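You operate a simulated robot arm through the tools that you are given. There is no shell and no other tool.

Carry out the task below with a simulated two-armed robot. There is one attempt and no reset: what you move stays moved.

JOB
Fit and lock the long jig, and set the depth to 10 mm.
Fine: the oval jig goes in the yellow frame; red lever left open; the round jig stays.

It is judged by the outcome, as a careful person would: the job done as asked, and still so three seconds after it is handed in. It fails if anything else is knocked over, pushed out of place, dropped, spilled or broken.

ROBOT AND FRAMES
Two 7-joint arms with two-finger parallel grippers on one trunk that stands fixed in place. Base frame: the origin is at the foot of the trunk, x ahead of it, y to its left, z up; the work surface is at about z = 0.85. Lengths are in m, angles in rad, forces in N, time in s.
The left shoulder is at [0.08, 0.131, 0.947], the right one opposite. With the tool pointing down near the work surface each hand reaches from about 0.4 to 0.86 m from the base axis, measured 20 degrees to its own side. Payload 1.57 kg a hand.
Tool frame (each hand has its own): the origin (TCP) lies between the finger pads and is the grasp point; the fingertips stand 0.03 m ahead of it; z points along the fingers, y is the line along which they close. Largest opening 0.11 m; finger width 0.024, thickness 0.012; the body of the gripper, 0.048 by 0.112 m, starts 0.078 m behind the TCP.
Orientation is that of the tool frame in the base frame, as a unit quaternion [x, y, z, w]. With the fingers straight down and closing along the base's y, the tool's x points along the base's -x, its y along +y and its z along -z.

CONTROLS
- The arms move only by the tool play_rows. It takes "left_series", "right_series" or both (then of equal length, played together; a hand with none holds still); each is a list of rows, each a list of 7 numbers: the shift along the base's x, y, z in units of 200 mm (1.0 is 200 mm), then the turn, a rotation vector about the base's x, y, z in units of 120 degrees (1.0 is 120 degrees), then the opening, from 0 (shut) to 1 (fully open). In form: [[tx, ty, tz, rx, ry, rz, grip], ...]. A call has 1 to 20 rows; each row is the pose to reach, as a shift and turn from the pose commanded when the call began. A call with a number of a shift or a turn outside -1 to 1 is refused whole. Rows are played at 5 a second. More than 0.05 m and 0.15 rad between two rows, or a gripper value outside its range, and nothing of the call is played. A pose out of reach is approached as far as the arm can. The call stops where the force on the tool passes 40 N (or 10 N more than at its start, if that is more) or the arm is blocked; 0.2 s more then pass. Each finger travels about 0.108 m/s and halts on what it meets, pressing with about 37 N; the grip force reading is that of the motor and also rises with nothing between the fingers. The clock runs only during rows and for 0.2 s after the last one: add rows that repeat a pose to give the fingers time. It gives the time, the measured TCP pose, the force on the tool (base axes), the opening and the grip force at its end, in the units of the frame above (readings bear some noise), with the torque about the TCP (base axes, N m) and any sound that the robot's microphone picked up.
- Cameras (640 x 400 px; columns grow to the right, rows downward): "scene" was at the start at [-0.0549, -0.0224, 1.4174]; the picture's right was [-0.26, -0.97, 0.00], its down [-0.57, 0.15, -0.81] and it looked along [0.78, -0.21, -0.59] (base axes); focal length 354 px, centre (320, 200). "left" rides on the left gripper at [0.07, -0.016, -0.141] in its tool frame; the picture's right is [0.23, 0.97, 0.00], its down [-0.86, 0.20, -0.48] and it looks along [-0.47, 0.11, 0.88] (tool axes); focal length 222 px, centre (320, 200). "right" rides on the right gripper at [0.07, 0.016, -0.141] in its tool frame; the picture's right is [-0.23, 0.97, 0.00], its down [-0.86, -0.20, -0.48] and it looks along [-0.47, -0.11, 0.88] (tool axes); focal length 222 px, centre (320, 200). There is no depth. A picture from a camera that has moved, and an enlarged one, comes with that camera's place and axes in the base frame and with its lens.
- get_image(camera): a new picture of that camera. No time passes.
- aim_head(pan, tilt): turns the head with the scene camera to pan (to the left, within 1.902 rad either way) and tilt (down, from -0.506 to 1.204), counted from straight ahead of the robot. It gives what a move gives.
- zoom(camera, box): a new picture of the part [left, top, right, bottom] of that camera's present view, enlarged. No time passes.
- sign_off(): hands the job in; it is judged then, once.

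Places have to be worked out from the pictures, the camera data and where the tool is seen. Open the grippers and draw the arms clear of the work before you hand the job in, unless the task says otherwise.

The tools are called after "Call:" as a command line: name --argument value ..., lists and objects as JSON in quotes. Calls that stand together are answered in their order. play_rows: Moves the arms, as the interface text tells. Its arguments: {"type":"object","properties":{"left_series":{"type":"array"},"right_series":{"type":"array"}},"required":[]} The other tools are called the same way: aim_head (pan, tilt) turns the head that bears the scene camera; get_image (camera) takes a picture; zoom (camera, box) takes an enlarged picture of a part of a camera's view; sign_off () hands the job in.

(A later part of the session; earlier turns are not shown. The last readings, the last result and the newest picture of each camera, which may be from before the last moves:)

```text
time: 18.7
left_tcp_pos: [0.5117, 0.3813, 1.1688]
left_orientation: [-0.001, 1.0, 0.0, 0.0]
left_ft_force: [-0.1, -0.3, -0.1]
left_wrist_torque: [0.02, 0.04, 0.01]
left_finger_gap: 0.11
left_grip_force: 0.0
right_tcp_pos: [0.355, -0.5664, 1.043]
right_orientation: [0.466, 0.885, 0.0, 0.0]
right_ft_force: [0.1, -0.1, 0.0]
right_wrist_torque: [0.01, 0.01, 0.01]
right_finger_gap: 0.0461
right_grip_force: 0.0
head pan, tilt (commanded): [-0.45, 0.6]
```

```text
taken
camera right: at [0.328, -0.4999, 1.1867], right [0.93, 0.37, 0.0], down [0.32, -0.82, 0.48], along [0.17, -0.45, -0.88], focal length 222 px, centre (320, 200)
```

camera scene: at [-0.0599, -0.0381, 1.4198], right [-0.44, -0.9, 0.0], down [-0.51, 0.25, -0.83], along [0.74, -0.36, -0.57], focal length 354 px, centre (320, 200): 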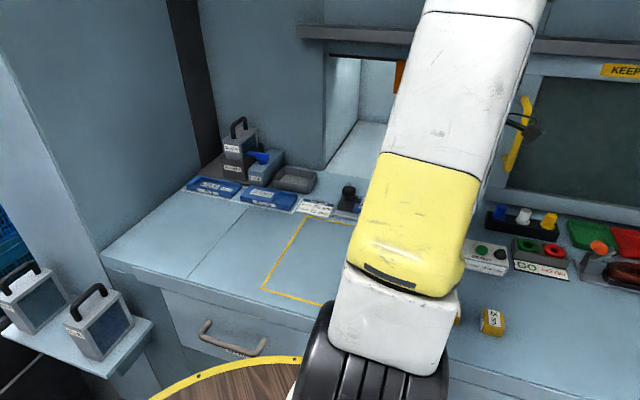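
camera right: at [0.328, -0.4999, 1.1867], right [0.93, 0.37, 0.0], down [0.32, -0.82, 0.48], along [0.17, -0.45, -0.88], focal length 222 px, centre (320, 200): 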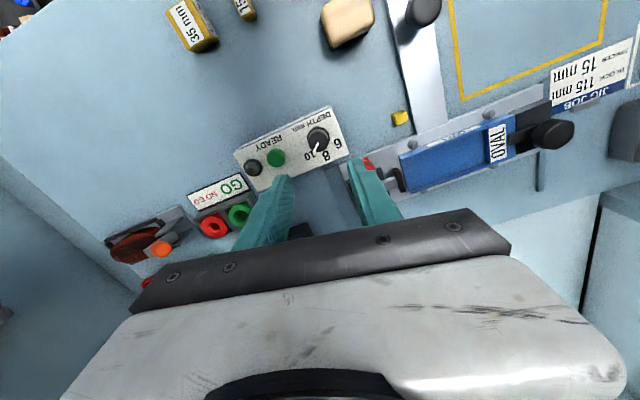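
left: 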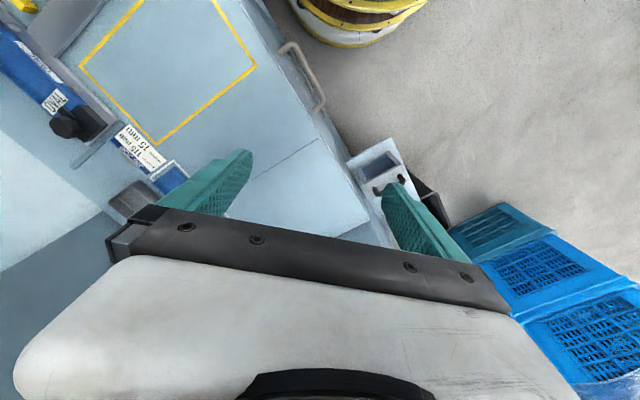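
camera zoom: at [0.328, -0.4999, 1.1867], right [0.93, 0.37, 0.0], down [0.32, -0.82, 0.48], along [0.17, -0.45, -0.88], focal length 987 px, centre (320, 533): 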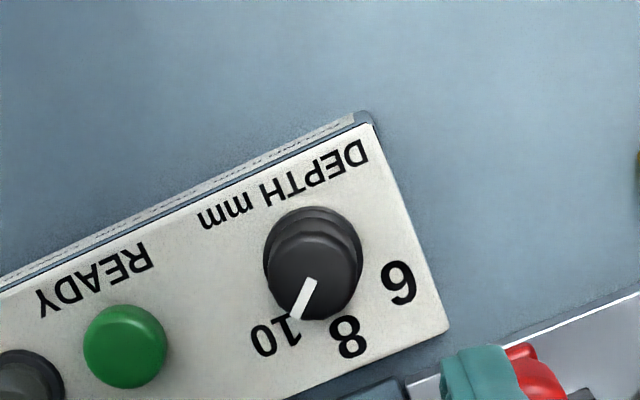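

The pointer now points at 10. I enlarge further to measure how exactly.

Call:
zoom --camera "right" --box '[300, 118, 344, 164]'

Call:
zoom --camera "scene" --box '[430, 195, 520, 285]'

```text
8.70 times, centred on (322, 141) of right
camera zoom: at [0.328, -0.4999, 1.1867], right [0.93, 0.37, 0.0], down [0.32, -0.82, 0.48], along [0.17, -0.45, -0.88], focal length 1932 px, centre (303, 713)
```

zoom: 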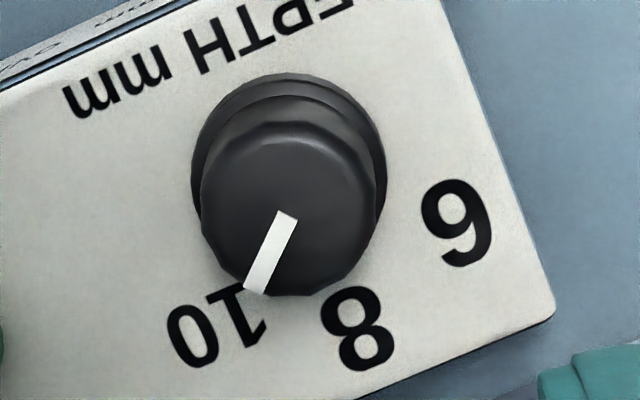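

```text
4.44 times, centred on (475, 240) of scene
camera zoom: at [-0.0598, -0.0383, 1.4198], right [-0.44, -0.9, 0.0], down [-0.51, 0.25, -0.82], along [0.74, -0.36, -0.57], focal length 1574 px, centre (-369, 22)
```

zoom: 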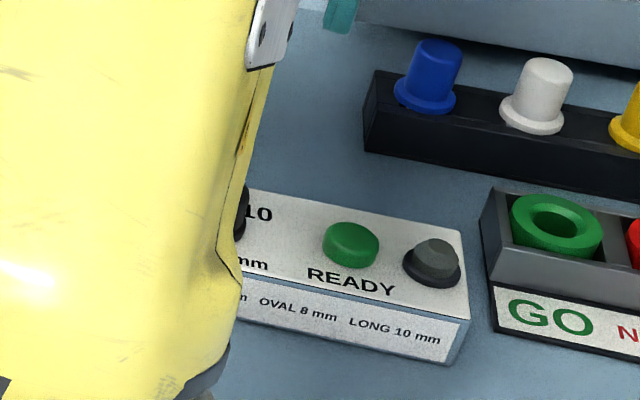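

The pointer is at about -90°, in line with "10": the depth is set. Next I raise the hand and move over to the lock knob at about (0.616, -0.451) to inspect it.

Call:
play_rows --right_series '[[0, 0, 0.2, 0, 0, 0, 0.6], [0.2, 0.1, 0.3, 0, 0, 0.03, 0.8], [0.4, 0.2, 0.3, 0, 0, 0.06, 1], [0.6, 0.3, 0.3, 0, 0, 0.0875, 1], [0.8, 0.4, 0.3, 0, 0, 0.0875, 1], [1.0, 0.5, 0.3, 0, 0, 0.0875, 1]]'

Call:
get_image --camera "right"

Call:
zoom --camera "right" --box '[240, 80, 420, 200]'

Call:
get_image --camera "scene"

```text
time: 20.1
left_tcp_pos: [0.5112, 0.3816, 1.1693]
left_orientation: [0.0, 1.0, 0.0, 0.0]
left_ft_force: [0.2, -0.4, 0.5]
left_wrist_torque: [0.01, -0.06, 0.02]
left_finger_gap: 0.1101
left_grip_force: 0.1
right_tcp_pos: [0.5527, -0.4655, 1.0991]
right_orientation: [0.382, 0.924, -0.001, 0.0]
right_ft_force: [0.3, 0.0, -0.5]
right_wrist_torque: [0.02, -0.05, 0.05]
right_finger_gap: 0.11
right_grip_force: 0.1
head pan, tilt (commanded): [-0.45, 0.6]
```

```text
taken
camera right: at [0.5147, -0.4048, 1.2419], right [0.85, 0.53, 0.0], down [0.46, -0.75, 0.48], along [0.25, -0.41, -0.88], focal length 222 px, centre (320, 200)
```

right: 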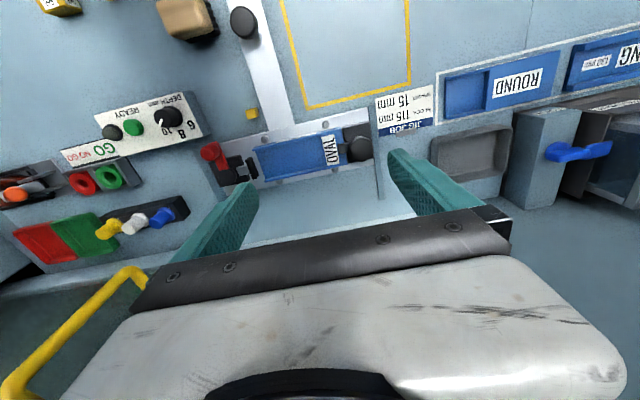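

```text
3.33 times, centred on (330, 140) of right
camera zoom: at [0.5147, -0.4048, 1.2419], right [0.85, 0.53, 0.0], down [0.46, -0.75, 0.48], along [0.25, -0.41, -0.88], focal length 740 px, centre (287, 400)
```

zoom: 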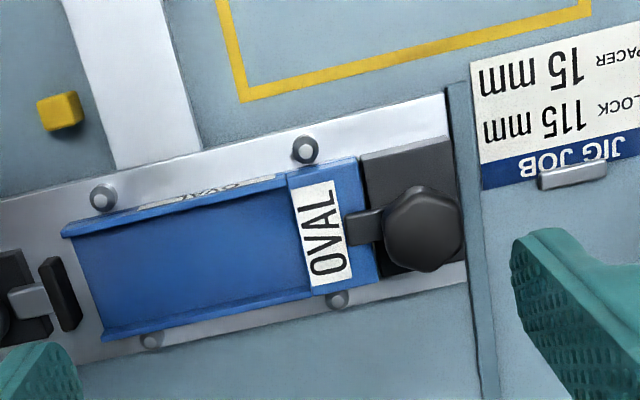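

```text
taken
camera scene: at [-0.0602, -0.0382, 1.4198], right [-0.44, -0.9, 0.0], down [-0.51, 0.25, -0.83], along [0.74, -0.36, -0.56], focal length 354 px, centre (320, 200)
```

scene: 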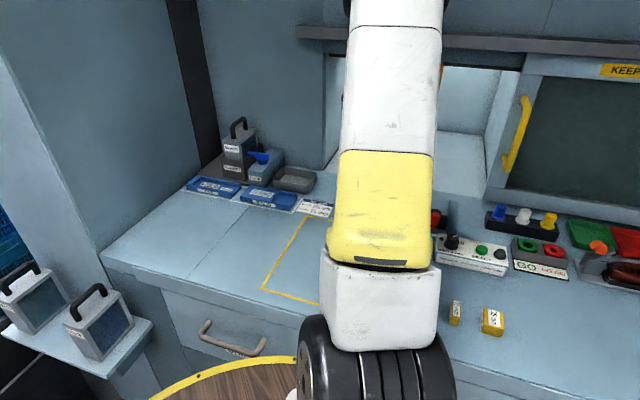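

From here the fixture reads clearly: the jig's centre is about (0.549, -0.521), its long axis at 45° and its top near z=0.876, and the lock arm lies over its end. I enlarge the lock.

Call:
zoom --camera "right" --box '[320, 110, 390, 170]'

Call:
zoom --camera "right" --box '[195, 130, 275, 190]'

```text
6.67 times, centred on (355, 140) of right
camera zoom: at [0.5147, -0.4048, 1.2419], right [0.85, 0.53, 0.0], down [0.46, -0.75, 0.48], along [0.25, -0.41, -0.88], focal length 1481 px, centre (87, 600)
```

zoom: 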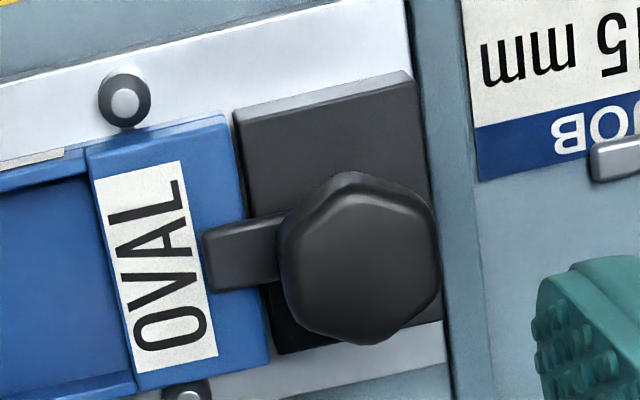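

```text
6.67 times, centred on (235, 160) of right
camera zoom: at [0.5147, -0.4048, 1.2419], right [0.85, 0.53, 0.0], down [0.46, -0.75, 0.48], along [0.25, -0.41, -0.88], focal length 1481 px, centre (887, 467)
```

zoom: 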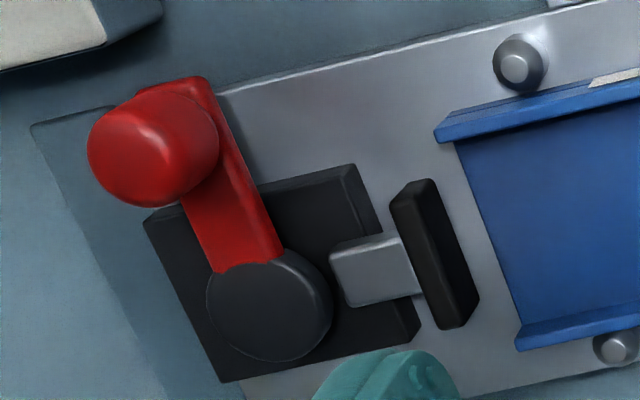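

The red lever is open (its pad stands clear of the jig) and I will leave it alone. I turn the hand to +45° so the fingers will straddle the knob on the sides away from the arm, and centre above it.

Call:
play_rows --right_series '[[0.03, 0.01, 0, 0, 0, 0.0625, 1], [0.06, 0.02, 0, 0, 0, 0.125, 1], [0.09, 0.03, 0, 0, 0, 0.1875, 1], [0.12, 0.04, -0.05, 0, 0, 0.25, 1], [0.15, 0.05, -0.1, 0, 0, 0.3125, 1], [0.18, 0.06, -0.15, 0, 0, 0.375, 1], [0.21, 0.065, -0.2, 0, 0, 0.4375, 1], [0.24, 0.067, -0.25, 0, 0, 0.5, 1], [0.28, 0.068, -0.3, 0, 0, 0.5625, 1], [0.3, 0.07, -0.35, 0, 0, 0.625, 1], [0.32, 0.07, -0.38, 0, 0, 0.6875, 1], [0.32, 0.07, -0.4, 0, 0, 0.75, 0.8]]'

Call:
get_image --camera "right"

Call:
zoom --camera "right" --box '[250, 100, 390, 190]'

```text
time: 22.7
left_tcp_pos: [0.5113, 0.3823, 1.1679]
left_orientation: [0.0, 1.0, 0.0, 0.0]
left_ft_force: [-0.2, 0.0, 0.4]
left_wrist_torque: [0.0, -0.02, 0.03]
left_finger_gap: 0.1101
left_grip_force: 0.0
right_tcp_pos: [0.6161, -0.4521, 1.0201]
right_orientation: [-0.384, 0.923, 0.001, 0.0]
right_ft_force: [-0.5, 0.0, -0.3]
right_wrist_torque: [-0.01, -0.01, -0.02]
right_finger_gap: 0.088
right_grip_force: 0.0
head pan, tilt (commanded): [-0.45, 0.6]
```

```text
taken
camera right: at [0.5568, -0.49, 1.1628], right [-0.53, 0.85, 0.0], down [0.74, 0.47, 0.48], along [0.41, 0.25, -0.88], focal length 222 px, centre (320, 200)
```

right: 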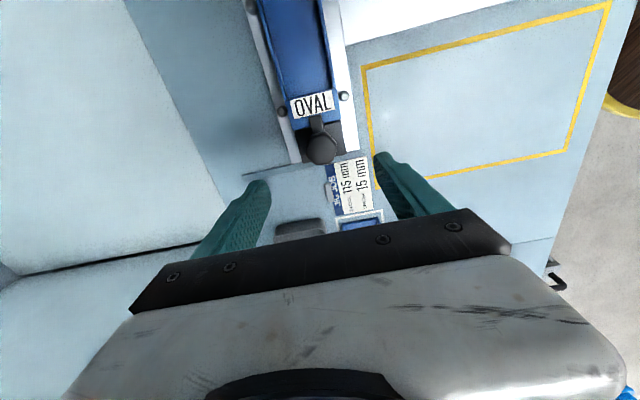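

```text
4.44 times, centred on (320, 145) of right
camera zoom: at [0.5568, -0.49, 1.1628], right [-0.53, 0.85, 0.0], down [0.74, 0.47, 0.48], along [0.41, 0.25, -0.88], focal length 987 px, centre (320, 444)
```

zoom: 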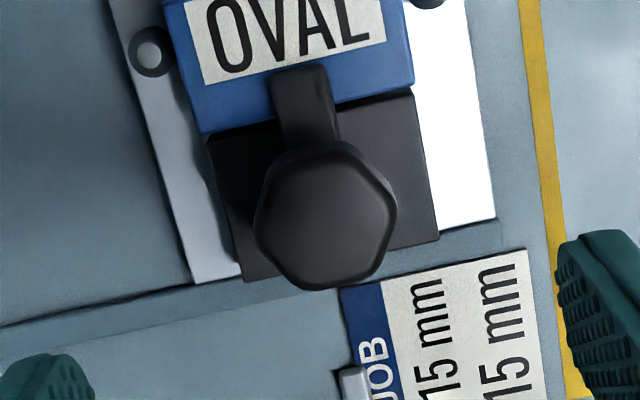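

The knob is centred under the hand within about 2 mm. I descend with the fingers at about 65 mm opening, then close on the knob.

Call:
play_rows --right_series '[[-0.005, -0.003, -0.1, 0, 0, 0, 0.65], [-0.005, -0.003, -0.2, 0, 0, 0, 0.6], [-0.005, -0.003, -0.3, 0, 0, 0, 0.6], [-0.005, -0.003, -0.4, 0, 0, 0, 0.6], [-0.005, -0.003, -0.45, 0, 0, 0, 0.6], [-0.005, -0.003, -0.49, 0, 0, 0, 0.6]]'

Call:
zoom --camera "right" --box '[230, 110, 410, 230]'

```text
time: 24.1
left_tcp_pos: [0.5113, 0.3832, 1.1669]
left_orientation: [0.0, 1.0, -0.001, 0.0]
left_ft_force: [0.1, 0.1, 0.0]
left_wrist_torque: [0.0, 0.0, 0.02]
left_finger_gap: 0.1099
left_grip_force: 0.1
right_tcp_pos: [0.6166, -0.4537, 0.9217]
right_orientation: [-0.383, 0.924, 0.0, 0.0]
right_ft_force: [-0.2, 0.0, 0.9]
right_wrist_torque: [0.0, 0.01, 0.0]
right_finger_gap: 0.0661
right_grip_force: 0.1
head pan, tilt (commanded): [-0.45, 0.6]
```

```text
3.33 times, centred on (320, 170) of right
camera zoom: at [0.555, -0.4905, 1.0649], right [-0.53, 0.85, 0.0], down [0.75, 0.46, 0.48], along [0.41, 0.25, -0.88], focal length 740 px, centre (320, 300)
```

zoom: 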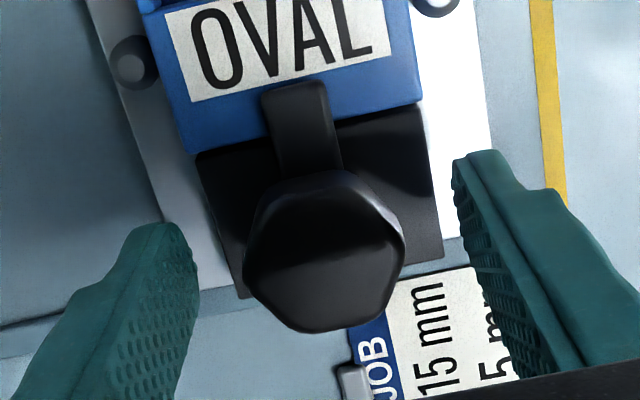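

The knob is well centred between the fingers and the tips overlap its head. I close on it.

Call:
play_rows --right_series '[[0, 0, 0, 0, 0, 0, 0.4], [0, 0, 0, 0, 0, 0, 0.2], [0, 0, 0, 0, 0, 0, 0.0], [0, 0, 0, 0, 0, 0, 0.0], [0, 0, 0, 0, 0, 0, 0.0]]'

Call:
zoom --camera "right" --box '[230, 110, 410, 230]'

```text
time: 25.3
left_tcp_pos: [0.5113, 0.3826, 1.1685]
left_orientation: [0.0, 1.0, 0.0, 0.0]
left_ft_force: [0.3, 0.3, 0.8]
left_wrist_torque: [0.03, 0.02, -0.01]
left_finger_gap: 0.1098
left_grip_force: 0.0
right_tcp_pos: [0.6171, -0.4516, 0.9225]
right_orientation: [-0.384, 0.923, 0.0, -0.001]
right_ft_force: [-1.3, 1.6, -1.5]
right_wrist_torque: [0.05, 0.03, 0.01]
right_finger_gap: 0.0372
right_grip_force: 43.6
head pan, tilt (commanded): [-0.45, 0.6]
```

```text
3.33 times, centred on (320, 170) of right
camera zoom: at [0.5551, -0.4904, 1.0649], right [-0.53, 0.85, 0.0], down [0.75, 0.46, 0.48], along [0.41, 0.25, -0.88], focal length 740 px, centre (320, 300)
```

zoom: 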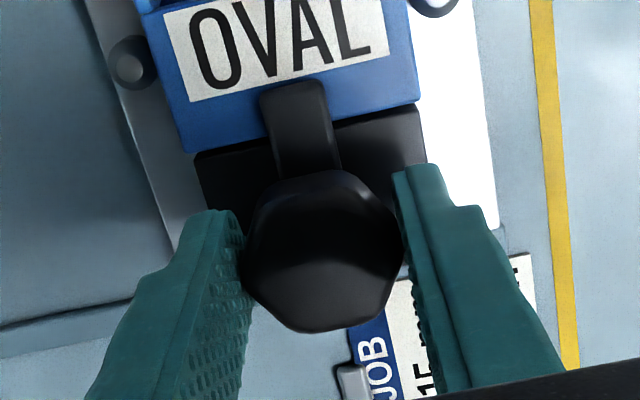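

Held at 37 mm. I test a small clockwise turn of 15° and read the torque.

Call:
play_rows --right_series '[[0, 0, 0, 0, 0, -0.04, 0], [0, 0, 0, 0, 0, -0.08, 0], [0, 0, 0, 0, 0, -0.125, 0]]'

Call:
zoom --camera "right" --box '[230, 110, 410, 230]'

```text
time: 26.1
left_tcp_pos: [0.5117, 0.3821, 1.1699]
left_orientation: [0.0, 1.0, 0.0, 0.0]
left_ft_force: [0.4, 0.4, -0.6]
left_wrist_torque: [0.01, 0.01, 0.0]
left_finger_gap: 0.11
left_grip_force: 0.2
right_tcp_pos: [0.6148, -0.4526, 0.9226]
right_orientation: [-0.259, 0.966, -0.001, -0.001]
right_ft_force: [-2.3, 2.5, -2.3]
right_wrist_torque: [-0.04, 0.12, 0.76]
right_finger_gap: 0.0372
right_grip_force: 43.6
head pan, tilt (commanded): [-0.45, 0.6]
```

```text
3.33 times, centred on (320, 170) of right
camera zoom: at [0.5472, -0.4735, 1.0651], right [-0.29, 0.96, 0.0], down [0.84, 0.26, 0.48], along [0.46, 0.14, -0.88], focal length 740 px, centre (320, 300)
```

zoom: 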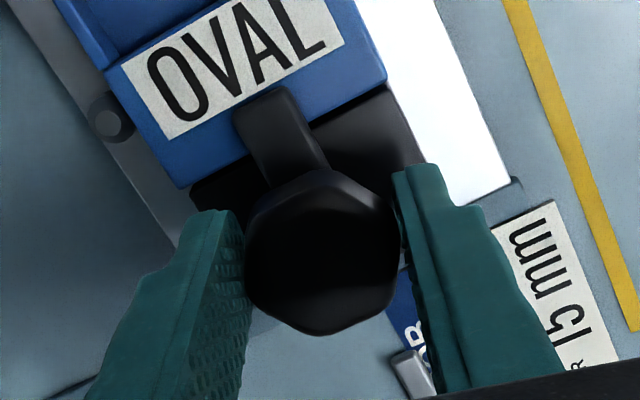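

The knob did not follow clockwise (torque 0.76 and the arm is still in line with the jig). I go back and try counter-clockwise.

Call:
play_rows --right_series '[[0, 0, 0, 0, 0, 0.06, 0], [0, 0, 0, 0, 0, 0.12, 0], [0, 0, 0, 0, 0, 0.18, 0], [0, 0, 0, 0, 0, 0.24, 0]]'

Call:
zoom --camera "right" --box '[230, 110, 410, 230]'

```text
time: 27.1
left_tcp_pos: [0.5111, 0.3816, 1.1688]
left_orientation: [0.0, 1.0, -0.001, 0.0]
left_ft_force: [-0.1, 0.5, 0.1]
left_wrist_torque: [0.01, 0.01, 0.0]
left_finger_gap: 0.1099
left_grip_force: 0.1
right_tcp_pos: [0.6157, -0.4529, 0.9216]
right_orientation: [-0.491, 0.871, 0.0, 0.0]
right_ft_force: [-1.7, -2.8, -1.6]
right_wrist_torque: [0.11, -0.26, 0.0]
right_finger_gap: 0.0376
right_grip_force: 43.1
head pan, tilt (commanded): [-0.45, 0.6]
```

```text
3.33 times, centred on (320, 170) of right
camera zoom: at [0.5657, -0.5041, 1.065], right [-0.72, 0.7, 0.0], down [0.61, 0.63, 0.48], along [0.33, 0.34, -0.88], focal length 740 px, centre (320, 300)
```

zoom: 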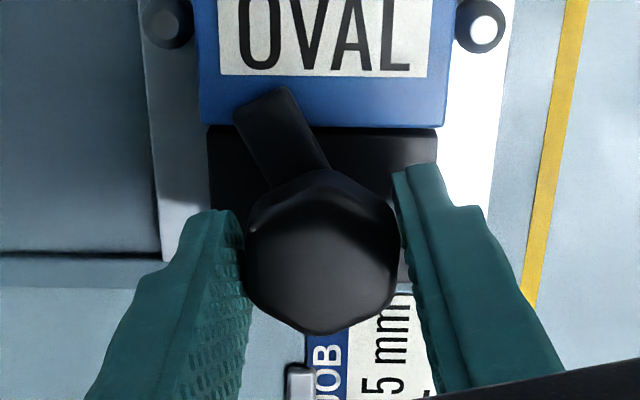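

Counter-clockwise frees it: the arm swung about 25° with almost no torque. I continue counter-clockwise.

Call:
play_rows --right_series '[[0, 0, 0, 0, 0, 0.06, 0], [0, 0, 0, 0, 0, 0.12, 0], [0, 0, 0, 0, 0, 0.18, 0], [0, 0, 0, 0, 0, 0.24, 0]]'

Call:
zoom --camera "right" --box '[230, 110, 410, 230]'

Call:
get_image --camera "scene"

```text
time: 28.1
left_tcp_pos: [0.5116, 0.3817, 1.1679]
left_orientation: [0.0, 1.0, 0.001, 0.0]
left_ft_force: [-0.3, -0.2, 0.3]
left_wrist_torque: [-0.02, 0.0, 0.0]
left_finger_gap: 0.1101
left_grip_force: 0.1
right_tcp_pos: [0.6153, -0.4529, 0.9221]
right_orientation: [-0.693, 0.721, 0.001, 0.0]
right_ft_force: [1.7, -4.1, -5.4]
right_wrist_torque: [-0.36, -0.11, -0.01]
right_finger_gap: 0.0375
right_grip_force: 44.1
head pan, tilt (commanded): [-0.45, 0.6]
```

```text
3.33 times, centred on (320, 170) of right
camera zoom: at [0.5975, -0.522, 1.065], right [-0.96, 0.26, 0.0], down [0.23, 0.85, 0.48], along [0.13, 0.46, -0.88], focal length 740 px, centre (320, 300)
```

zoom: 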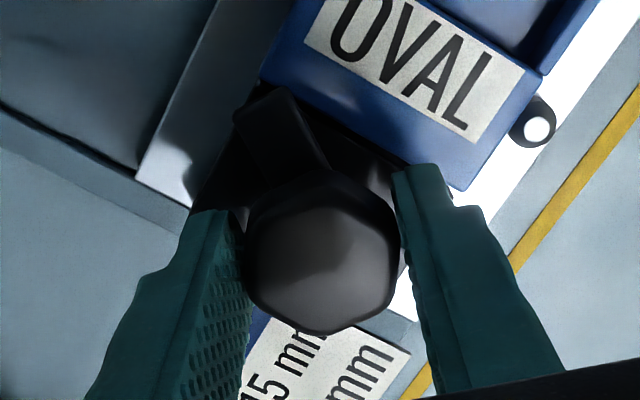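

```text
taken
camera scene: at [-0.0596, -0.0384, 1.4198], right [-0.44, -0.9, 0.0], down [-0.51, 0.25, -0.82], along [0.74, -0.36, -0.57], focal length 354 px, centre (320, 200)
```

scene: 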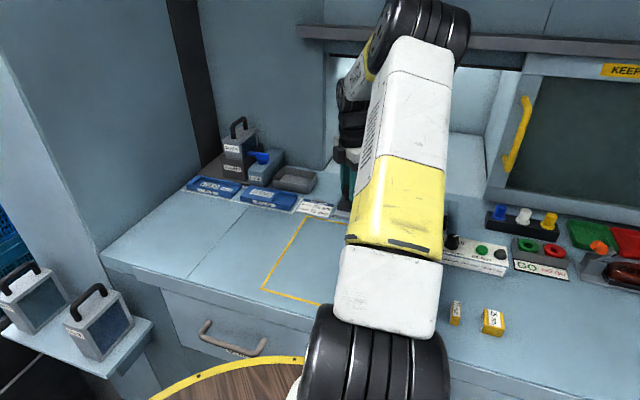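

The arm has swung past about 57°, and the hand tracks well. I continue to reach about 90°.

Call:
play_rows --right_series '[[0, 0, 0, 0, 0, 0.06, 0], [0, 0, 0, 0, 0, 0.12, 0], [0, 0, 0, 0, 0, 0.18, 0], [0, 0, 0, 0, 0, 0.24, 0], [0, 0, 0, 0, 0, 0.27, 0]]'

Call:
zoom --camera "right" --box '[230, 110, 410, 230]'

```text
time: 29.3
left_tcp_pos: [0.5124, 0.3804, 1.1685]
left_orientation: [-0.001, 1.0, 0.0, 0.0]
left_ft_force: [0.3, -0.2, 0.0]
left_wrist_torque: [0.04, -0.01, 0.02]
left_finger_gap: 0.11
left_grip_force: 0.0
right_tcp_pos: [0.6169, -0.4516, 0.923]
right_orientation: [0.867, -0.498, 0.002, -0.001]
right_ft_force: [13.5, -6.4, -8.0]
right_wrist_torque: [-0.78, -0.9, -0.01]
right_finger_gap: 0.0373
right_grip_force: 43.3
head pan, tilt (commanded): [-0.45, 0.6]
```

```text
3.33 times, centred on (320, 170) of right
camera zoom: at [0.638, -0.5212, 1.0651], right [-0.96, -0.29, 0.0], down [-0.26, 0.84, 0.48], along [-0.14, 0.46, -0.88], focal length 740 px, centre (320, 300)
```

zoom: 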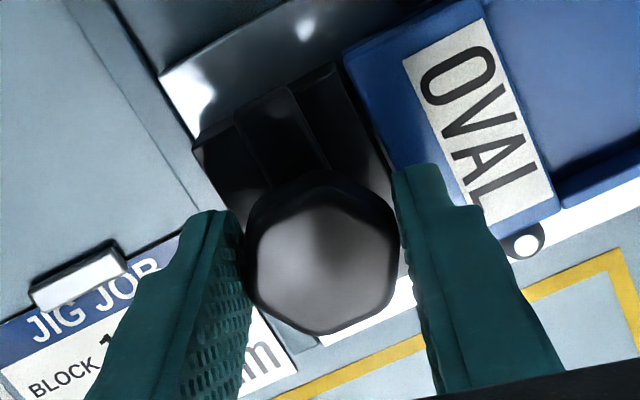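

The arm now lies parallel to the jig's end and clear of it. I open slightly, rise straight up and check.

Call:
play_rows --right_series '[[0, 0, 0, 0, 0, 0, 0.4], [0, 0, 0, 0, 0, 0, 0.52], [0, 0, 0, 0, 0, 0, 0.52], [0, 0, 0.1, 0, 0, 0, 0.52], [0, 0, 0.25, 0, 0, 0, 0.52], [0, 0, 0.45, 0, 0, 0, 0.52], [0, 0, 0.65, 0, 0, 0, 0.52]]'

Call:
get_image --camera "right"

Call:
zoom --camera "right" --box '[250, 80, 410, 180]'

```text
time: 30.9
left_tcp_pos: [0.5113, 0.3822, 1.1693]
left_orientation: [0.0, 1.0, 0.0, 0.0]
left_ft_force: [0.1, 0.8, 0.6]
left_wrist_torque: [-0.01, -0.01, 0.01]
left_finger_gap: 0.1102
left_grip_force: 0.1
right_tcp_pos: [0.6167, -0.4536, 1.0525]
right_orientation: [0.867, -0.498, -0.001, 0.001]
right_ft_force: [-1.0, 0.2, 0.6]
right_wrist_torque: [0.01, 0.0, -0.04]
right_finger_gap: 0.0571
right_grip_force: 0.0
head pan, tilt (commanded): [-0.45, 0.6]
```

```text
taken
camera right: at [0.6376, -0.5219, 1.1955], right [-0.96, -0.29, 0.0], down [-0.26, 0.84, 0.48], along [-0.14, 0.46, -0.88], focal length 222 px, centre (320, 200)
```

right: 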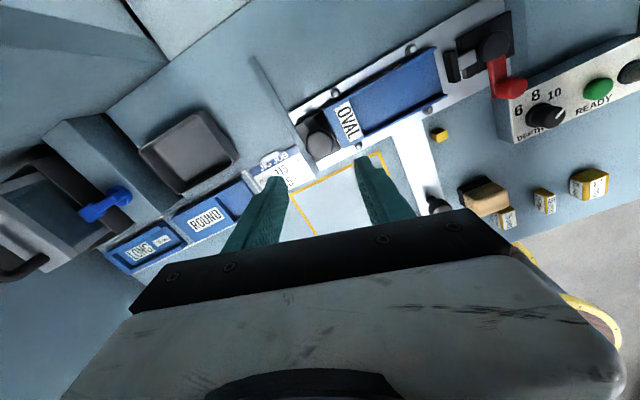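

```text
4.00 times, centred on (330, 130) of right
camera zoom: at [0.6376, -0.5219, 1.1955], right [-0.96, -0.29, 0.0], down [-0.26, 0.84, 0.48], along [-0.14, 0.46, -0.88], focal length 888 px, centre (280, 480)
```

zoom: 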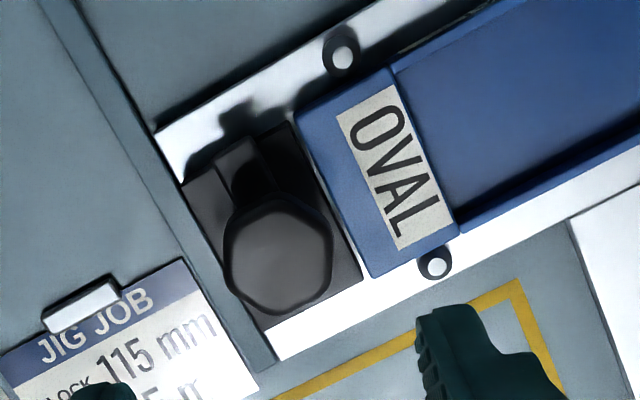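

The lock arm now points away along the block, so the oval jig is free. I turn the hand back to +45° and move above the jig's centre (0.549, -0.521).

Call:
play_rows --right_series '[[-0.03, -0.03, 0, 0, 0, -0.057, 0.6], [-0.06, -0.06, 0, 0, 0, -0.114, 0.7], [-0.09, -0.09, 0, 0, 0, -0.171, 0.8], [-0.12, -0.12, 0, 0, 0, -0.228, 0.8], [-0.15, -0.15, 0, 0, 0, -0.285, 0.8], [-0.18, -0.18, 0, 0, 0, -0.342, 0.8], [-0.21, -0.21, 0, 0, 0, -0.399, 0.8], [-0.24, -0.24, 0, 0, 0, -0.456, 0.8], [-0.27, -0.27, 0, 0, 0, -0.513, 0.8], [-0.3, -0.3, 0, 0, 0, -0.57, 0.8], [-0.338, -0.337, -0.1, 0, 0, -0.627, 0.8], [-0.338, -0.337, -0.2, 0, 0, -0.627, 0.8]]'

Call:
get_image --camera "right"

Call:
zoom --camera "right" --box '[230, 80, 410, 200]'

```text
time: 33.5
left_tcp_pos: [0.511, 0.3817, 1.1679]
left_orientation: [0.0, 1.0, 0.0, 0.0]
left_ft_force: [-0.8, 0.1, 0.0]
left_wrist_torque: [-0.04, -0.01, 0.01]
left_finger_gap: 0.11
left_grip_force: 0.1
right_tcp_pos: [0.5491, -0.5199, 1.013]
right_orientation: [-0.38, 0.925, 0.0, 0.0]
right_ft_force: [-0.6, -0.2, -0.3]
right_wrist_torque: [0.0, -0.01, 0.02]
right_finger_gap: 0.0883
right_grip_force: 0.1
head pan, tilt (commanded): [-0.45, 0.6]
```

```text
taken
camera right: at [0.4875, -0.5568, 1.1555], right [-0.52, 0.85, 0.0], down [0.75, 0.46, 0.48], along [0.41, 0.25, -0.88], focal length 222 px, centre (320, 200)
```

right: 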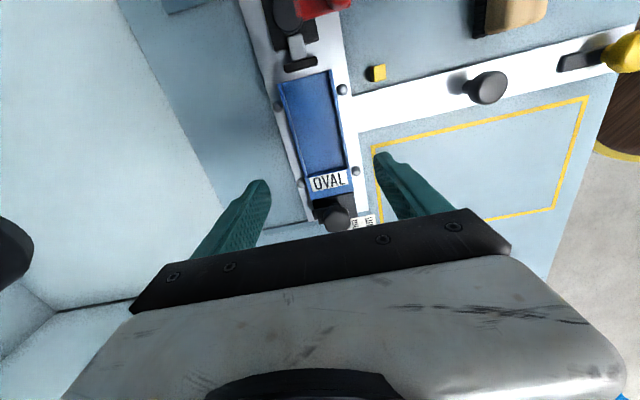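

```text
3.33 times, centred on (320, 140) of right
camera zoom: at [0.4875, -0.5568, 1.1555], right [-0.52, 0.85, 0.0], down [0.75, 0.46, 0.48], along [0.41, 0.25, -0.88], focal length 740 px, centre (320, 400)
```

zoom: 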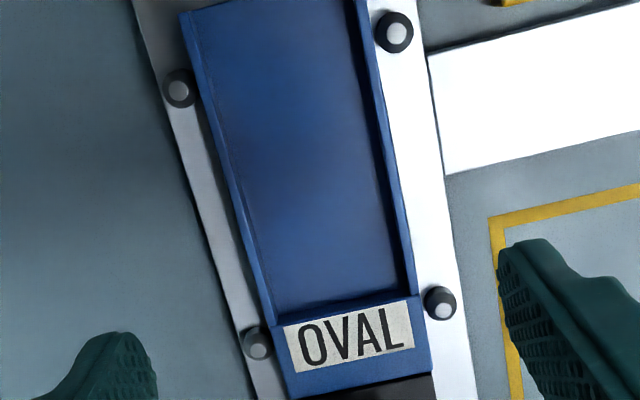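

The jig is centred between the fingers to about 1 mm. I descend to just above it, shifting 6 mm toward the label end so the near finger stays clear of the slide rail.

Call:
play_rows --right_series '[[0.021, 0.021, -0.1, 0, 0, 0, 0.7], [0.021, 0.021, -0.2, 0, 0, 0, 0.7], [0.021, 0.021, -0.3, 0, 0, 0, 0.7], [0.021, 0.021, -0.4, 0, 0, 0, 0.7], [0.021, 0.021, -0.48, 0, 0, 0, 0.7]]'

Call:
get_image --camera "right"

Call:
zoom --camera "right" --box '[220, 110, 420, 240]'

```text
time: 34.7
left_tcp_pos: [0.5124, 0.3811, 1.1675]
left_orientation: [0.0, 1.0, 0.0, 0.001]
left_ft_force: [-0.1, -0.3, -0.2]
left_wrist_torque: [0.01, -0.01, 0.02]
left_finger_gap: 0.1099
left_grip_force: 0.1
right_tcp_pos: [0.5511, -0.5141, 0.9153]
right_orientation: [-0.381, 0.925, 0.0, 0.0]
right_ft_force: [0.8, -0.3, -0.2]
right_wrist_torque: [-0.02, -0.01, 0.0]
right_finger_gap: 0.0769
right_grip_force: 0.1
head pan, tilt (commanded): [-0.45, 0.6]
```

```text
taken
camera right: at [0.4906, -0.5522, 1.0587], right [-0.53, 0.85, 0.0], down [0.75, 0.46, 0.48], along [0.41, 0.25, -0.88], focal length 222 px, centre (320, 200)
```

right: 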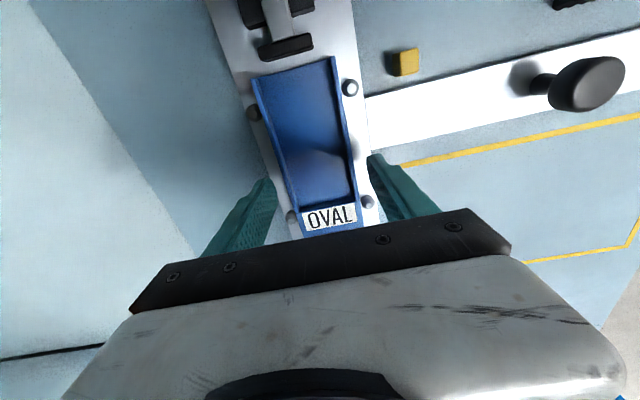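

```text
3.08 times, centred on (320, 175) of right
camera zoom: at [0.4906, -0.5522, 1.0587], right [-0.53, 0.85, 0.0], down [0.75, 0.46, 0.48], along [0.41, 0.25, -0.88], focal length 684 px, centre (320, 277)
```

zoom: 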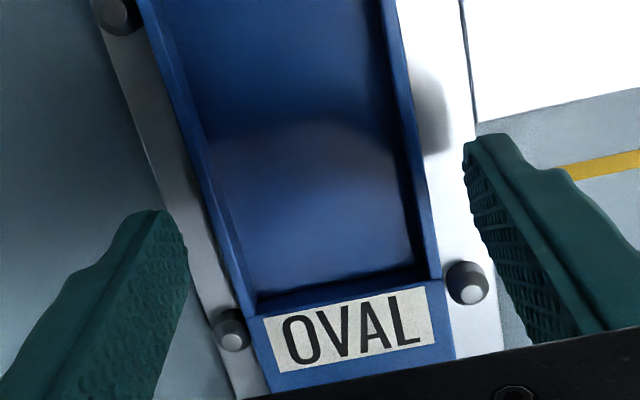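

Alignment holds and the pins are well clear of the fingers. I go down the last 22 mm beside the jig, watching the force, and then close.

Call:
play_rows --right_series '[[0, 0, -0.04, 0, 0, 0, 0.7], [0, 0, -0.08, 0, 0, 0, 0.7], [0, 0, -0.11, 0, 0, 0, 0.7], [0, 0, -0.11, 0, 0, 0, 0.7]]'

Call:
zoom --camera "right" --box '[220, 110, 420, 240]'

```text
time: 35.7
left_tcp_pos: [0.5117, 0.3823, 1.1688]
left_orientation: [0.0, 1.0, 0.0, 0.0]
left_ft_force: [0.3, -0.5, -0.5]
left_wrist_torque: [0.05, 0.0, -0.03]
left_finger_gap: 0.1101
left_grip_force: 0.1
right_tcp_pos: [0.552, -0.5155, 0.8943]
right_orientation: [-0.381, 0.924, 0.0, 0.0]
right_ft_force: [-0.5, 0.7, -0.3]
right_wrist_torque: [-0.04, 0.03, -0.03]
right_finger_gap: 0.0772
right_grip_force: 0.1
head pan, tilt (commanded): [-0.45, 0.6]
```

```text
3.08 times, centred on (320, 175) of right
camera zoom: at [0.4907, -0.553, 1.0375], right [-0.53, 0.85, 0.0], down [0.75, 0.46, 0.48], along [0.41, 0.25, -0.88], focal length 684 px, centre (320, 277)
```

zoom: 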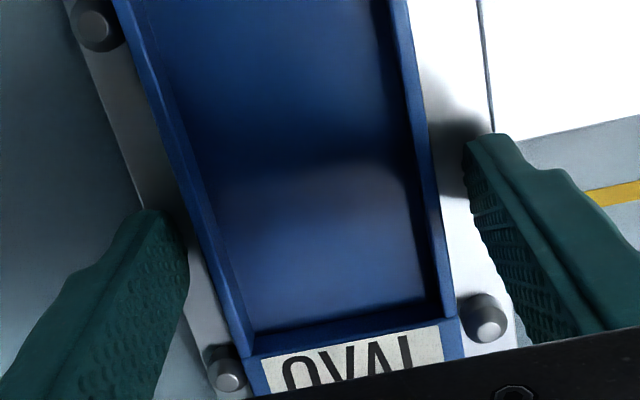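

No contact yet. I lower 2 mm more and close on the jig.

Call:
play_rows --right_series '[[0, 0, -0.01, 0, 0, 0, 0.65], [0, 0, -0.01, 0, 0, 0, 0.5], [0, 0, -0.01, 0, 0, 0, 0.3], [0, 0, -0.01, 0, 0, 0, 0.2], [0, 0, -0.01, 0, 0, 0, 0.2]]'

Call:
zoom --camera "right" --box '[220, 110, 420, 240]'

```text
time: 36.9
left_tcp_pos: [0.5106, 0.3817, 1.1678]
left_orientation: [0.0, 1.0, 0.0, 0.0]
left_ft_force: [-0.3, -0.5, 0.2]
left_wrist_torque: [0.01, 0.0, 0.01]
left_finger_gap: 0.1101
left_grip_force: 0.1
right_tcp_pos: [0.5517, -0.5152, 0.8934]
right_orientation: [-0.38, 0.925, 0.0, 0.001]
right_ft_force: [0.6, -1.9, 0.6]
right_wrist_torque: [0.07, -0.1, -0.1]
right_finger_gap: 0.0615
right_grip_force: 37.2
head pan, tilt (commanded): [-0.45, 0.6]
```

```text
3.08 times, centred on (320, 175) of right
camera zoom: at [0.4911, -0.5529, 1.0356], right [-0.53, 0.85, 0.0], down [0.75, 0.46, 0.48], along [0.41, 0.25, -0.88], focal length 684 px, centre (320, 277)
```

zoom: 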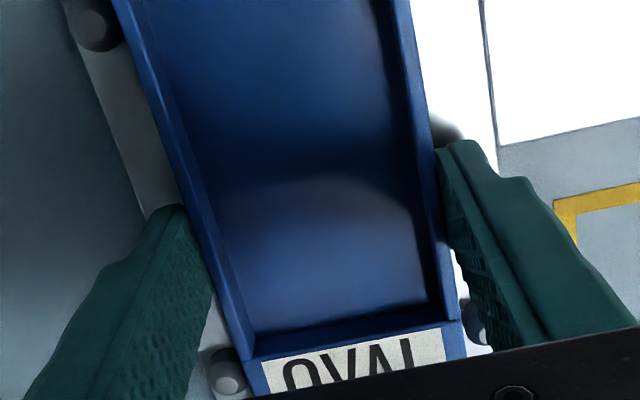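

The jig is held at 61.5 mm. I lift it straight up slowly and check.

Call:
play_rows --right_series '[[0, 0, 0.02, 0, 0, 0, 0.1], [0, 0, 0.05, 0, 0, 0, 0.1], [0, 0, 0.1, 0, 0, 0, 0.1], [0, 0, 0.18, 0, 0, 0, 0.1], [0, 0, 0.28, 0, 0, 0, 0.1], [0, 0, 0.4, 0, 0, 0, 0.1]]'

Call:
get_image --camera "right"

Call:
get_image --camera "scene"

```text
time: 38.3
left_tcp_pos: [0.5113, 0.3817, 1.1688]
left_orientation: [0.0, 1.0, 0.0, 0.0]
left_ft_force: [-0.2, -0.2, 1.0]
left_wrist_torque: [0.04, 0.02, 0.03]
left_finger_gap: 0.11
left_grip_force: 0.0
right_tcp_pos: [0.5539, -0.5161, 0.9729]
right_orientation: [-0.382, 0.924, 0.001, 0.0]
right_ft_force: [0.3, 0.8, -2.8]
right_wrist_torque: [-0.01, 0.04, -0.02]
right_finger_gap: 0.0617
right_grip_force: 37.4
head pan, tilt (commanded): [-0.45, 0.6]
```

```text
taken
camera right: at [0.4926, -0.5535, 1.116], right [-0.53, 0.85, 0.0], down [0.75, 0.46, 0.48], along [0.41, 0.25, -0.88], focal length 222 px, centre (320, 200)
```

right: 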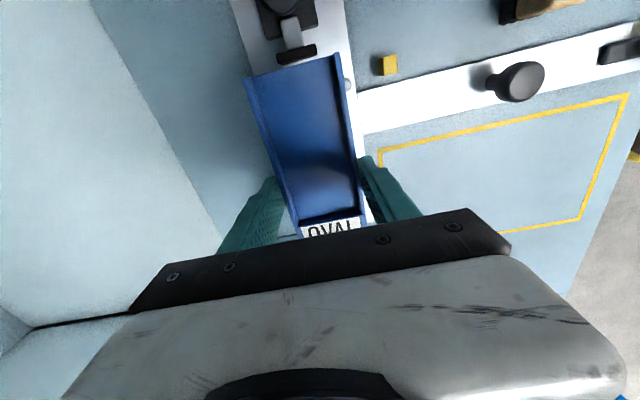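

```text
taken
camera scene: at [-0.0596, -0.0383, 1.4198], right [-0.44, -0.9, 0.0], down [-0.51, 0.25, -0.82], along [0.74, -0.36, -0.57], focal length 354 px, centre (320, 200)
```

scene: 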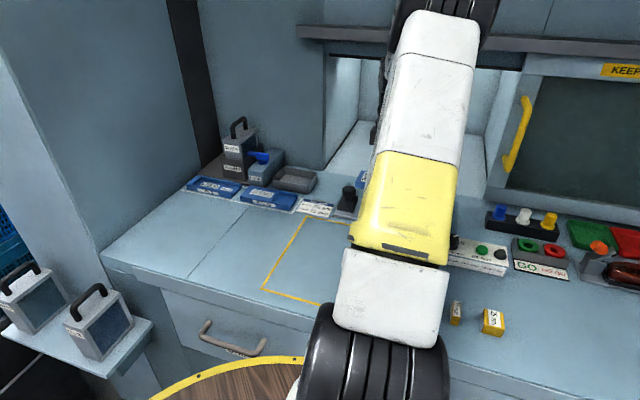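

The oval jig is up (about 0.28 kg). The yellow frame's centre is about (0.4855, -0.298), 0.158 m wide and 0.265 m deep, so I carry the jig there and turn it 90° so it lies along the frame's long side.

Call:
play_rows --right_series '[[0, 0, 0.1, 0, 0, 0, 0.1], [0, 0, 0.2, 0, 0, 0, 0.1], [-0.02, 0.12, 0.2, 0, 0, -0.06, 0.1], [-0.05, 0.24, 0.2, 0, 0, -0.12, 0.1], [-0.09, 0.36, 0.2, 0, 0, -0.18, 0.1], [-0.13, 0.48, 0.2, 0, 0, -0.24, 0.1], [-0.17, 0.6, 0.2, 0, 0, -0.3, 0.1], [-0.2, 0.7, 0.2, 0, 0, -0.36, 0.1]]'

Call:
play_rows --right_series '[[-0.03, 0.08, 0, 0, 0, -0.06, 0.1], [-0.06, 0.16, 0, 0, 0, -0.12, 0.1], [-0.09, 0.24, 0, 0, 0, -0.18, 0.1], [-0.12, 0.32, 0, 0, 0, -0.24, 0.1], [-0.14, 0.39, 0, 0, 0, -0.3, 0.1], [-0.142, 0.39, -0.1, 0, 0, -0.36, 0.1], [-0.142, 0.39, -0.2, 0, 0, -0.39, 0.1]]'

Call:
get_image --camera "right"

Call:
get_image --camera "scene"

```text
time: 40.1
left_tcp_pos: [0.5113, 0.3826, 1.1682]
left_orientation: [0.0, 1.0, 0.0, 0.0]
left_ft_force: [0.2, 0.0, 0.0]
left_wrist_torque: [0.03, 0.02, 0.02]
left_finger_gap: 0.11
left_grip_force: 0.0
right_tcp_pos: [0.5108, -0.3744, 1.0121]
right_orientation: [-0.013, 1.0, -0.001, 0.0]
right_ft_force: [0.7, -0.2, -1.7]
right_wrist_torque: [0.01, 0.0, 0.0]
right_finger_gap: 0.062
right_grip_force: 36.8
head pan, tilt (commanded): [-0.45, 0.6]
```

```text
time: 41.7
left_tcp_pos: [0.5109, 0.3823, 1.169]
left_orientation: [0.0, 1.0, 0.0, 0.0]
left_ft_force: [-0.2, 0.4, 0.2]
left_wrist_torque: [-0.02, 0.0, 0.02]
left_finger_gap: 0.1101
left_grip_force: 0.0
right_tcp_pos: [0.4832, -0.2978, 0.9717]
right_orientation: [0.385, 0.923, -0.001, 0.0]
right_ft_force: [0.2, -0.4, -3.0]
right_wrist_torque: [-0.01, 0.0, 0.0]
right_finger_gap: 0.0618
right_grip_force: 37.2
head pan, tilt (commanded): [-0.45, 0.6]
```

```text
taken
camera right: at [0.4455, -0.2366, 1.1146], right [0.85, 0.52, 0.0], down [0.46, -0.75, 0.48], along [0.25, -0.41, -0.88], focal length 222 px, centre (320, 200)
```

right: 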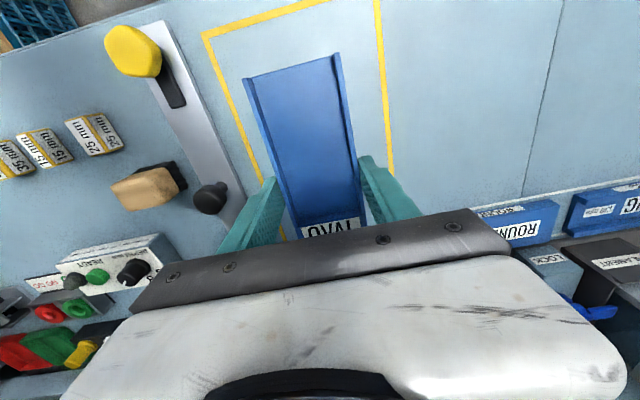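

```text
taken
camera scene: at [-0.06, -0.038, 1.4198], right [-0.44, -0.9, 0.0], down [-0.51, 0.25, -0.83], along [0.74, -0.36, -0.56], focal length 354 px, centre (320, 200)
```

scene: 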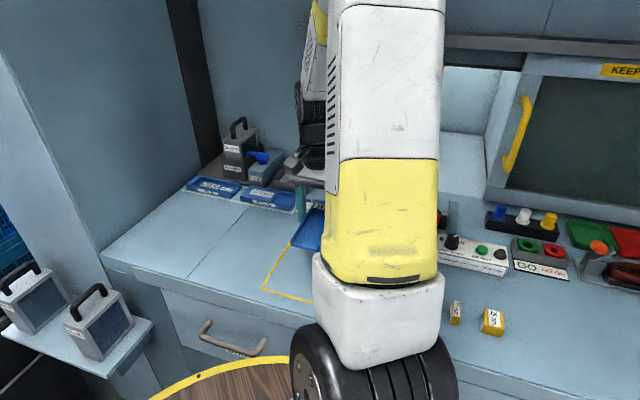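

The jig is over the frame and aligned with it. I lower it, slowing near the surface and watching for contact.

Call:
play_rows --right_series '[[0.005, 0, -0.1, 0, 0, 0, 0.1], [0.01, 0, -0.2, 0, 0, 0, 0.1], [0.01, 0, -0.3, 0, 0, 0, 0.1], [0.01, 0, -0.36, 0, 0, 0, 0.1], [0.01, 0, -0.385, 0, 0, 0, 0.1], [0.01, 0, -0.4, 0, 0, 0, 0.1]]'

Call:
zoom --camera "right" --box '[180, 40, 440, 240]'

```text
time: 43.1
left_tcp_pos: [0.5117, 0.3823, 1.1689]
left_orientation: [0.0, 1.0, 0.0, 0.0]
left_ft_force: [0.3, 1.0, 0.0]
left_wrist_torque: [0.01, 0.0, -0.02]
left_finger_gap: 0.1099
left_grip_force: 0.1
right_tcp_pos: [0.4855, -0.297, 0.8924]
right_orientation: [0.384, 0.923, -0.001, 0.001]
right_ft_force: [-0.2, -0.8, -2.3]
right_wrist_torque: [0.0, -0.01, 0.02]
right_finger_gap: 0.0618
right_grip_force: 37.4
head pan, tilt (commanded): [-0.45, 0.6]
```

```text
2.00 times, centred on (310, 140) of right
camera zoom: at [0.4481, -0.2363, 1.0352], right [0.85, 0.53, 0.0], down [0.46, -0.75, 0.48], along [0.25, -0.41, -0.88], focal length 444 px, centre (340, 320)
```

zoom: 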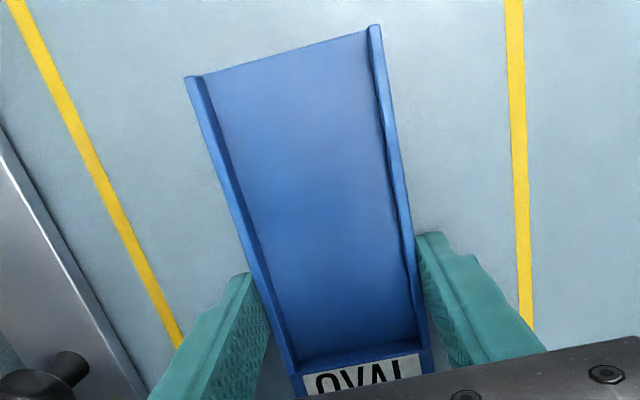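

No contact at z=0.892 yet. I lower in 1.5 mm steps and read the force.

Call:
play_rows --right_series '[[0, 0, -0.0075, 0, 0, 0, 0.1], [0, 0, -0.015, 0, 0, 0, 0.1], [0, 0, -0.0225, 0, 0, 0, 0.1], [0, 0, -0.03, 0, 0, 0, 0.1]]'

```text
time: 44.1
left_tcp_pos: [0.5117, 0.3821, 1.1685]
left_orientation: [0.001, 1.0, -0.001, 0.001]
left_ft_force: [0.4, -0.4, 0.1]
left_wrist_torque: [0.0, 0.02, -0.02]
left_finger_gap: 0.1102
left_grip_force: 0.1
right_tcp_pos: [0.4874, -0.2965, 0.8863]
right_orientation: [0.385, 0.923, 0.0, 0.001]
right_ft_force: [0.1, -0.2, -1.6]
right_wrist_torque: [0.04, 0.01, -0.01]
right_finger_gap: 0.0618
right_grip_force: 37.0
head pan, tilt (commanded): [-0.45, 0.6]
```

Still free at 0.886. I go on in small steps.

Call:
play_rows --right_series '[[0, 0, -0.005, 0, 0, 0, 0.1], [0, 0, -0.01, 0, 0, 0, 0.1], [0, 0, -0.015, 0, 0, 0, 0.1], [0, 0, -0.015, 0, 0, 0, 0.1]]'

Call:
zoom --camera "right" --box '[180, 40, 440, 240]'

```text
time: 45.1
left_tcp_pos: [0.5109, 0.3819, 1.1675]
left_orientation: [0.0, 1.0, 0.0, 0.0]
left_ft_force: [0.2, -0.8, 0.2]
left_wrist_torque: [-0.03, 0.0, 0.01]
left_finger_gap: 0.11
left_grip_force: 0.1
right_tcp_pos: [0.4862, -0.2975, 0.8832]
right_orientation: [0.384, 0.923, 0.0, 0.0]
right_ft_force: [0.1, -0.6, -1.5]
right_wrist_torque: [-0.02, 0.02, -0.02]
right_finger_gap: 0.0615
right_grip_force: 37.3
head pan, tilt (commanded): [-0.45, 0.6]
```

```text
2.00 times, centred on (310, 140) of right
camera zoom: at [0.4486, -0.2363, 1.0261], right [0.85, 0.53, 0.0], down [0.46, -0.75, 0.48], along [0.25, -0.41, -0.88], focal length 444 px, centre (340, 320)
```

zoom: 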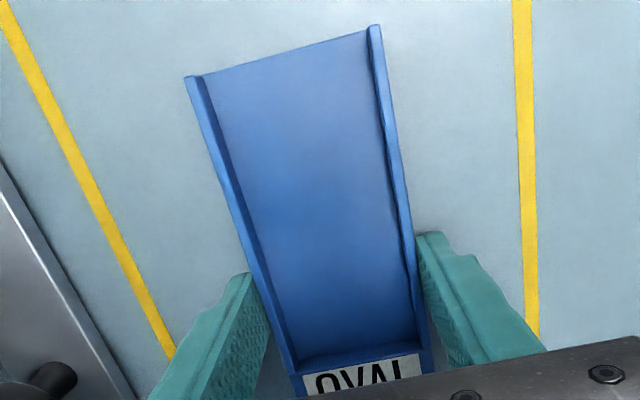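

Still no contact, so the jig's bottom must sit only just below the fingertips. I continue in 1 mm steps.

Call:
play_rows --right_series '[[0, 0, -0.005, 0, 0, 0, 0.1], [0, 0, -0.01, 0, 0, 0, 0.1], [0, 0, -0.01, 0, 0, 0, 0.1]]'

```text
time: 45.9
left_tcp_pos: [0.511, 0.3828, 1.168]
left_orientation: [0.0, 1.0, 0.0, 0.0]
left_ft_force: [0.6, 0.4, -0.5]
left_wrist_torque: [0.01, -0.02, 0.01]
left_finger_gap: 0.1097
left_grip_force: 0.0
right_tcp_pos: [0.4856, -0.2973, 0.8809]
right_orientation: [0.384, 0.923, 0.0, -0.001]
right_ft_force: [-1.2, -0.6, -0.8]
right_wrist_torque: [-0.03, -0.08, -0.01]
right_finger_gap: 0.0617
right_grip_force: 36.9
head pan, tilt (commanded): [-0.45, 0.6]
```

The weight reading has dropped to about -0.8, so contact is near. One more millimetre.

Call:
play_rows --right_series '[[0, 0, -0.003, 0, 0, 0, 0.1], [0, 0, -0.006, 0, 0, 0, 0.1], [0, 0, -0.006, 0, 0, 0, 0.1]]'

```text
time: 46.7
left_tcp_pos: [0.5116, 0.3814, 1.1694]
left_orientation: [0.0, 1.0, 0.0, 0.001]
left_ft_force: [0.5, -0.1, 0.0]
left_wrist_torque: [0.03, -0.04, -0.02]
left_finger_gap: 0.1099
left_grip_force: 0.1
right_tcp_pos: [0.4862, -0.2965, 0.8809]
right_orientation: [0.385, 0.923, 0.001, 0.002]
right_ft_force: [-0.2, 0.9, 18.5]
right_wrist_torque: [0.45, 0.77, -0.01]
right_finger_gap: 0.0617
right_grip_force: 37.5
head pan, tilt (commanded): [-0.45, 0.6]
```

Contact: the table pushes back with 18 N, so the jig is down. I open the fingers and rise straight up.

Call:
play_rows --right_series '[[0, 0, 0.003, 0, 0, 0, 0.5], [0, 0, 0.003, 0, 0, 0, 0.75], [0, 0, 0.003, 0, 0, 0, 0.75], [0, 0, 0.05, 0, 0, 0, 0.75], [0, 0, 0.15, 0, 0, 0, 0.75], [0, 0, 0.3, 0, 0, 0, 0.75], [0, 0, 0.5, 0, 0, 0, 0.9], [0, 0, 0.7, 0, 0, 0, 1], [0, 0, 0.9, 0, 0, 0, 1]]'

Call:
get_image --camera "right"

Call:
get_image --camera "scene"

```text
time: 48.7
left_tcp_pos: [0.5118, 0.3818, 1.169]
left_orientation: [0.0, 1.0, 0.0, -0.001]
left_ft_force: [0.6, 0.5, -0.4]
left_wrist_torque: [0.0, 0.04, -0.01]
left_finger_gap: 0.1102
left_grip_force: 0.0
right_tcp_pos: [0.4872, -0.2977, 1.061]
right_orientation: [0.384, 0.923, 0.0, 0.0]
right_ft_force: [-0.1, 0.1, 0.3]
right_wrist_torque: [-0.02, 0.0, 0.0]
right_finger_gap: 0.1098
right_grip_force: 0.0
head pan, tilt (commanded): [-0.45, 0.6]
```

```text
taken
camera right: at [0.4491, -0.2369, 1.2044], right [0.85, 0.53, 0.0], down [0.46, -0.75, 0.48], along [0.25, -0.41, -0.88], focal length 222 px, centre (320, 200)
```

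right: 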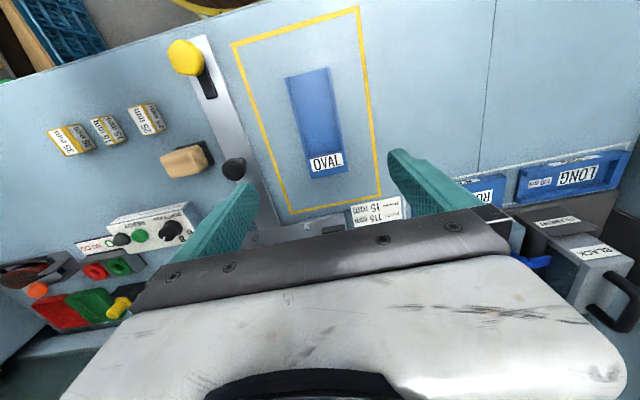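

```text
taken
camera scene: at [-0.0596, -0.0381, 1.4198], right [-0.44, -0.9, 0.0], down [-0.51, 0.25, -0.82], along [0.74, -0.36, -0.57], focal length 354 px, centre (320, 200)
```

scene: 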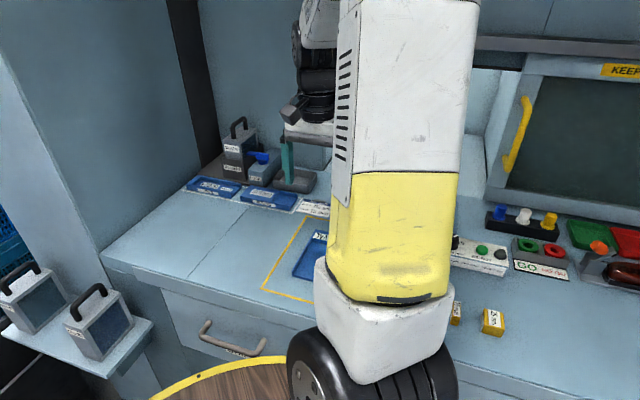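

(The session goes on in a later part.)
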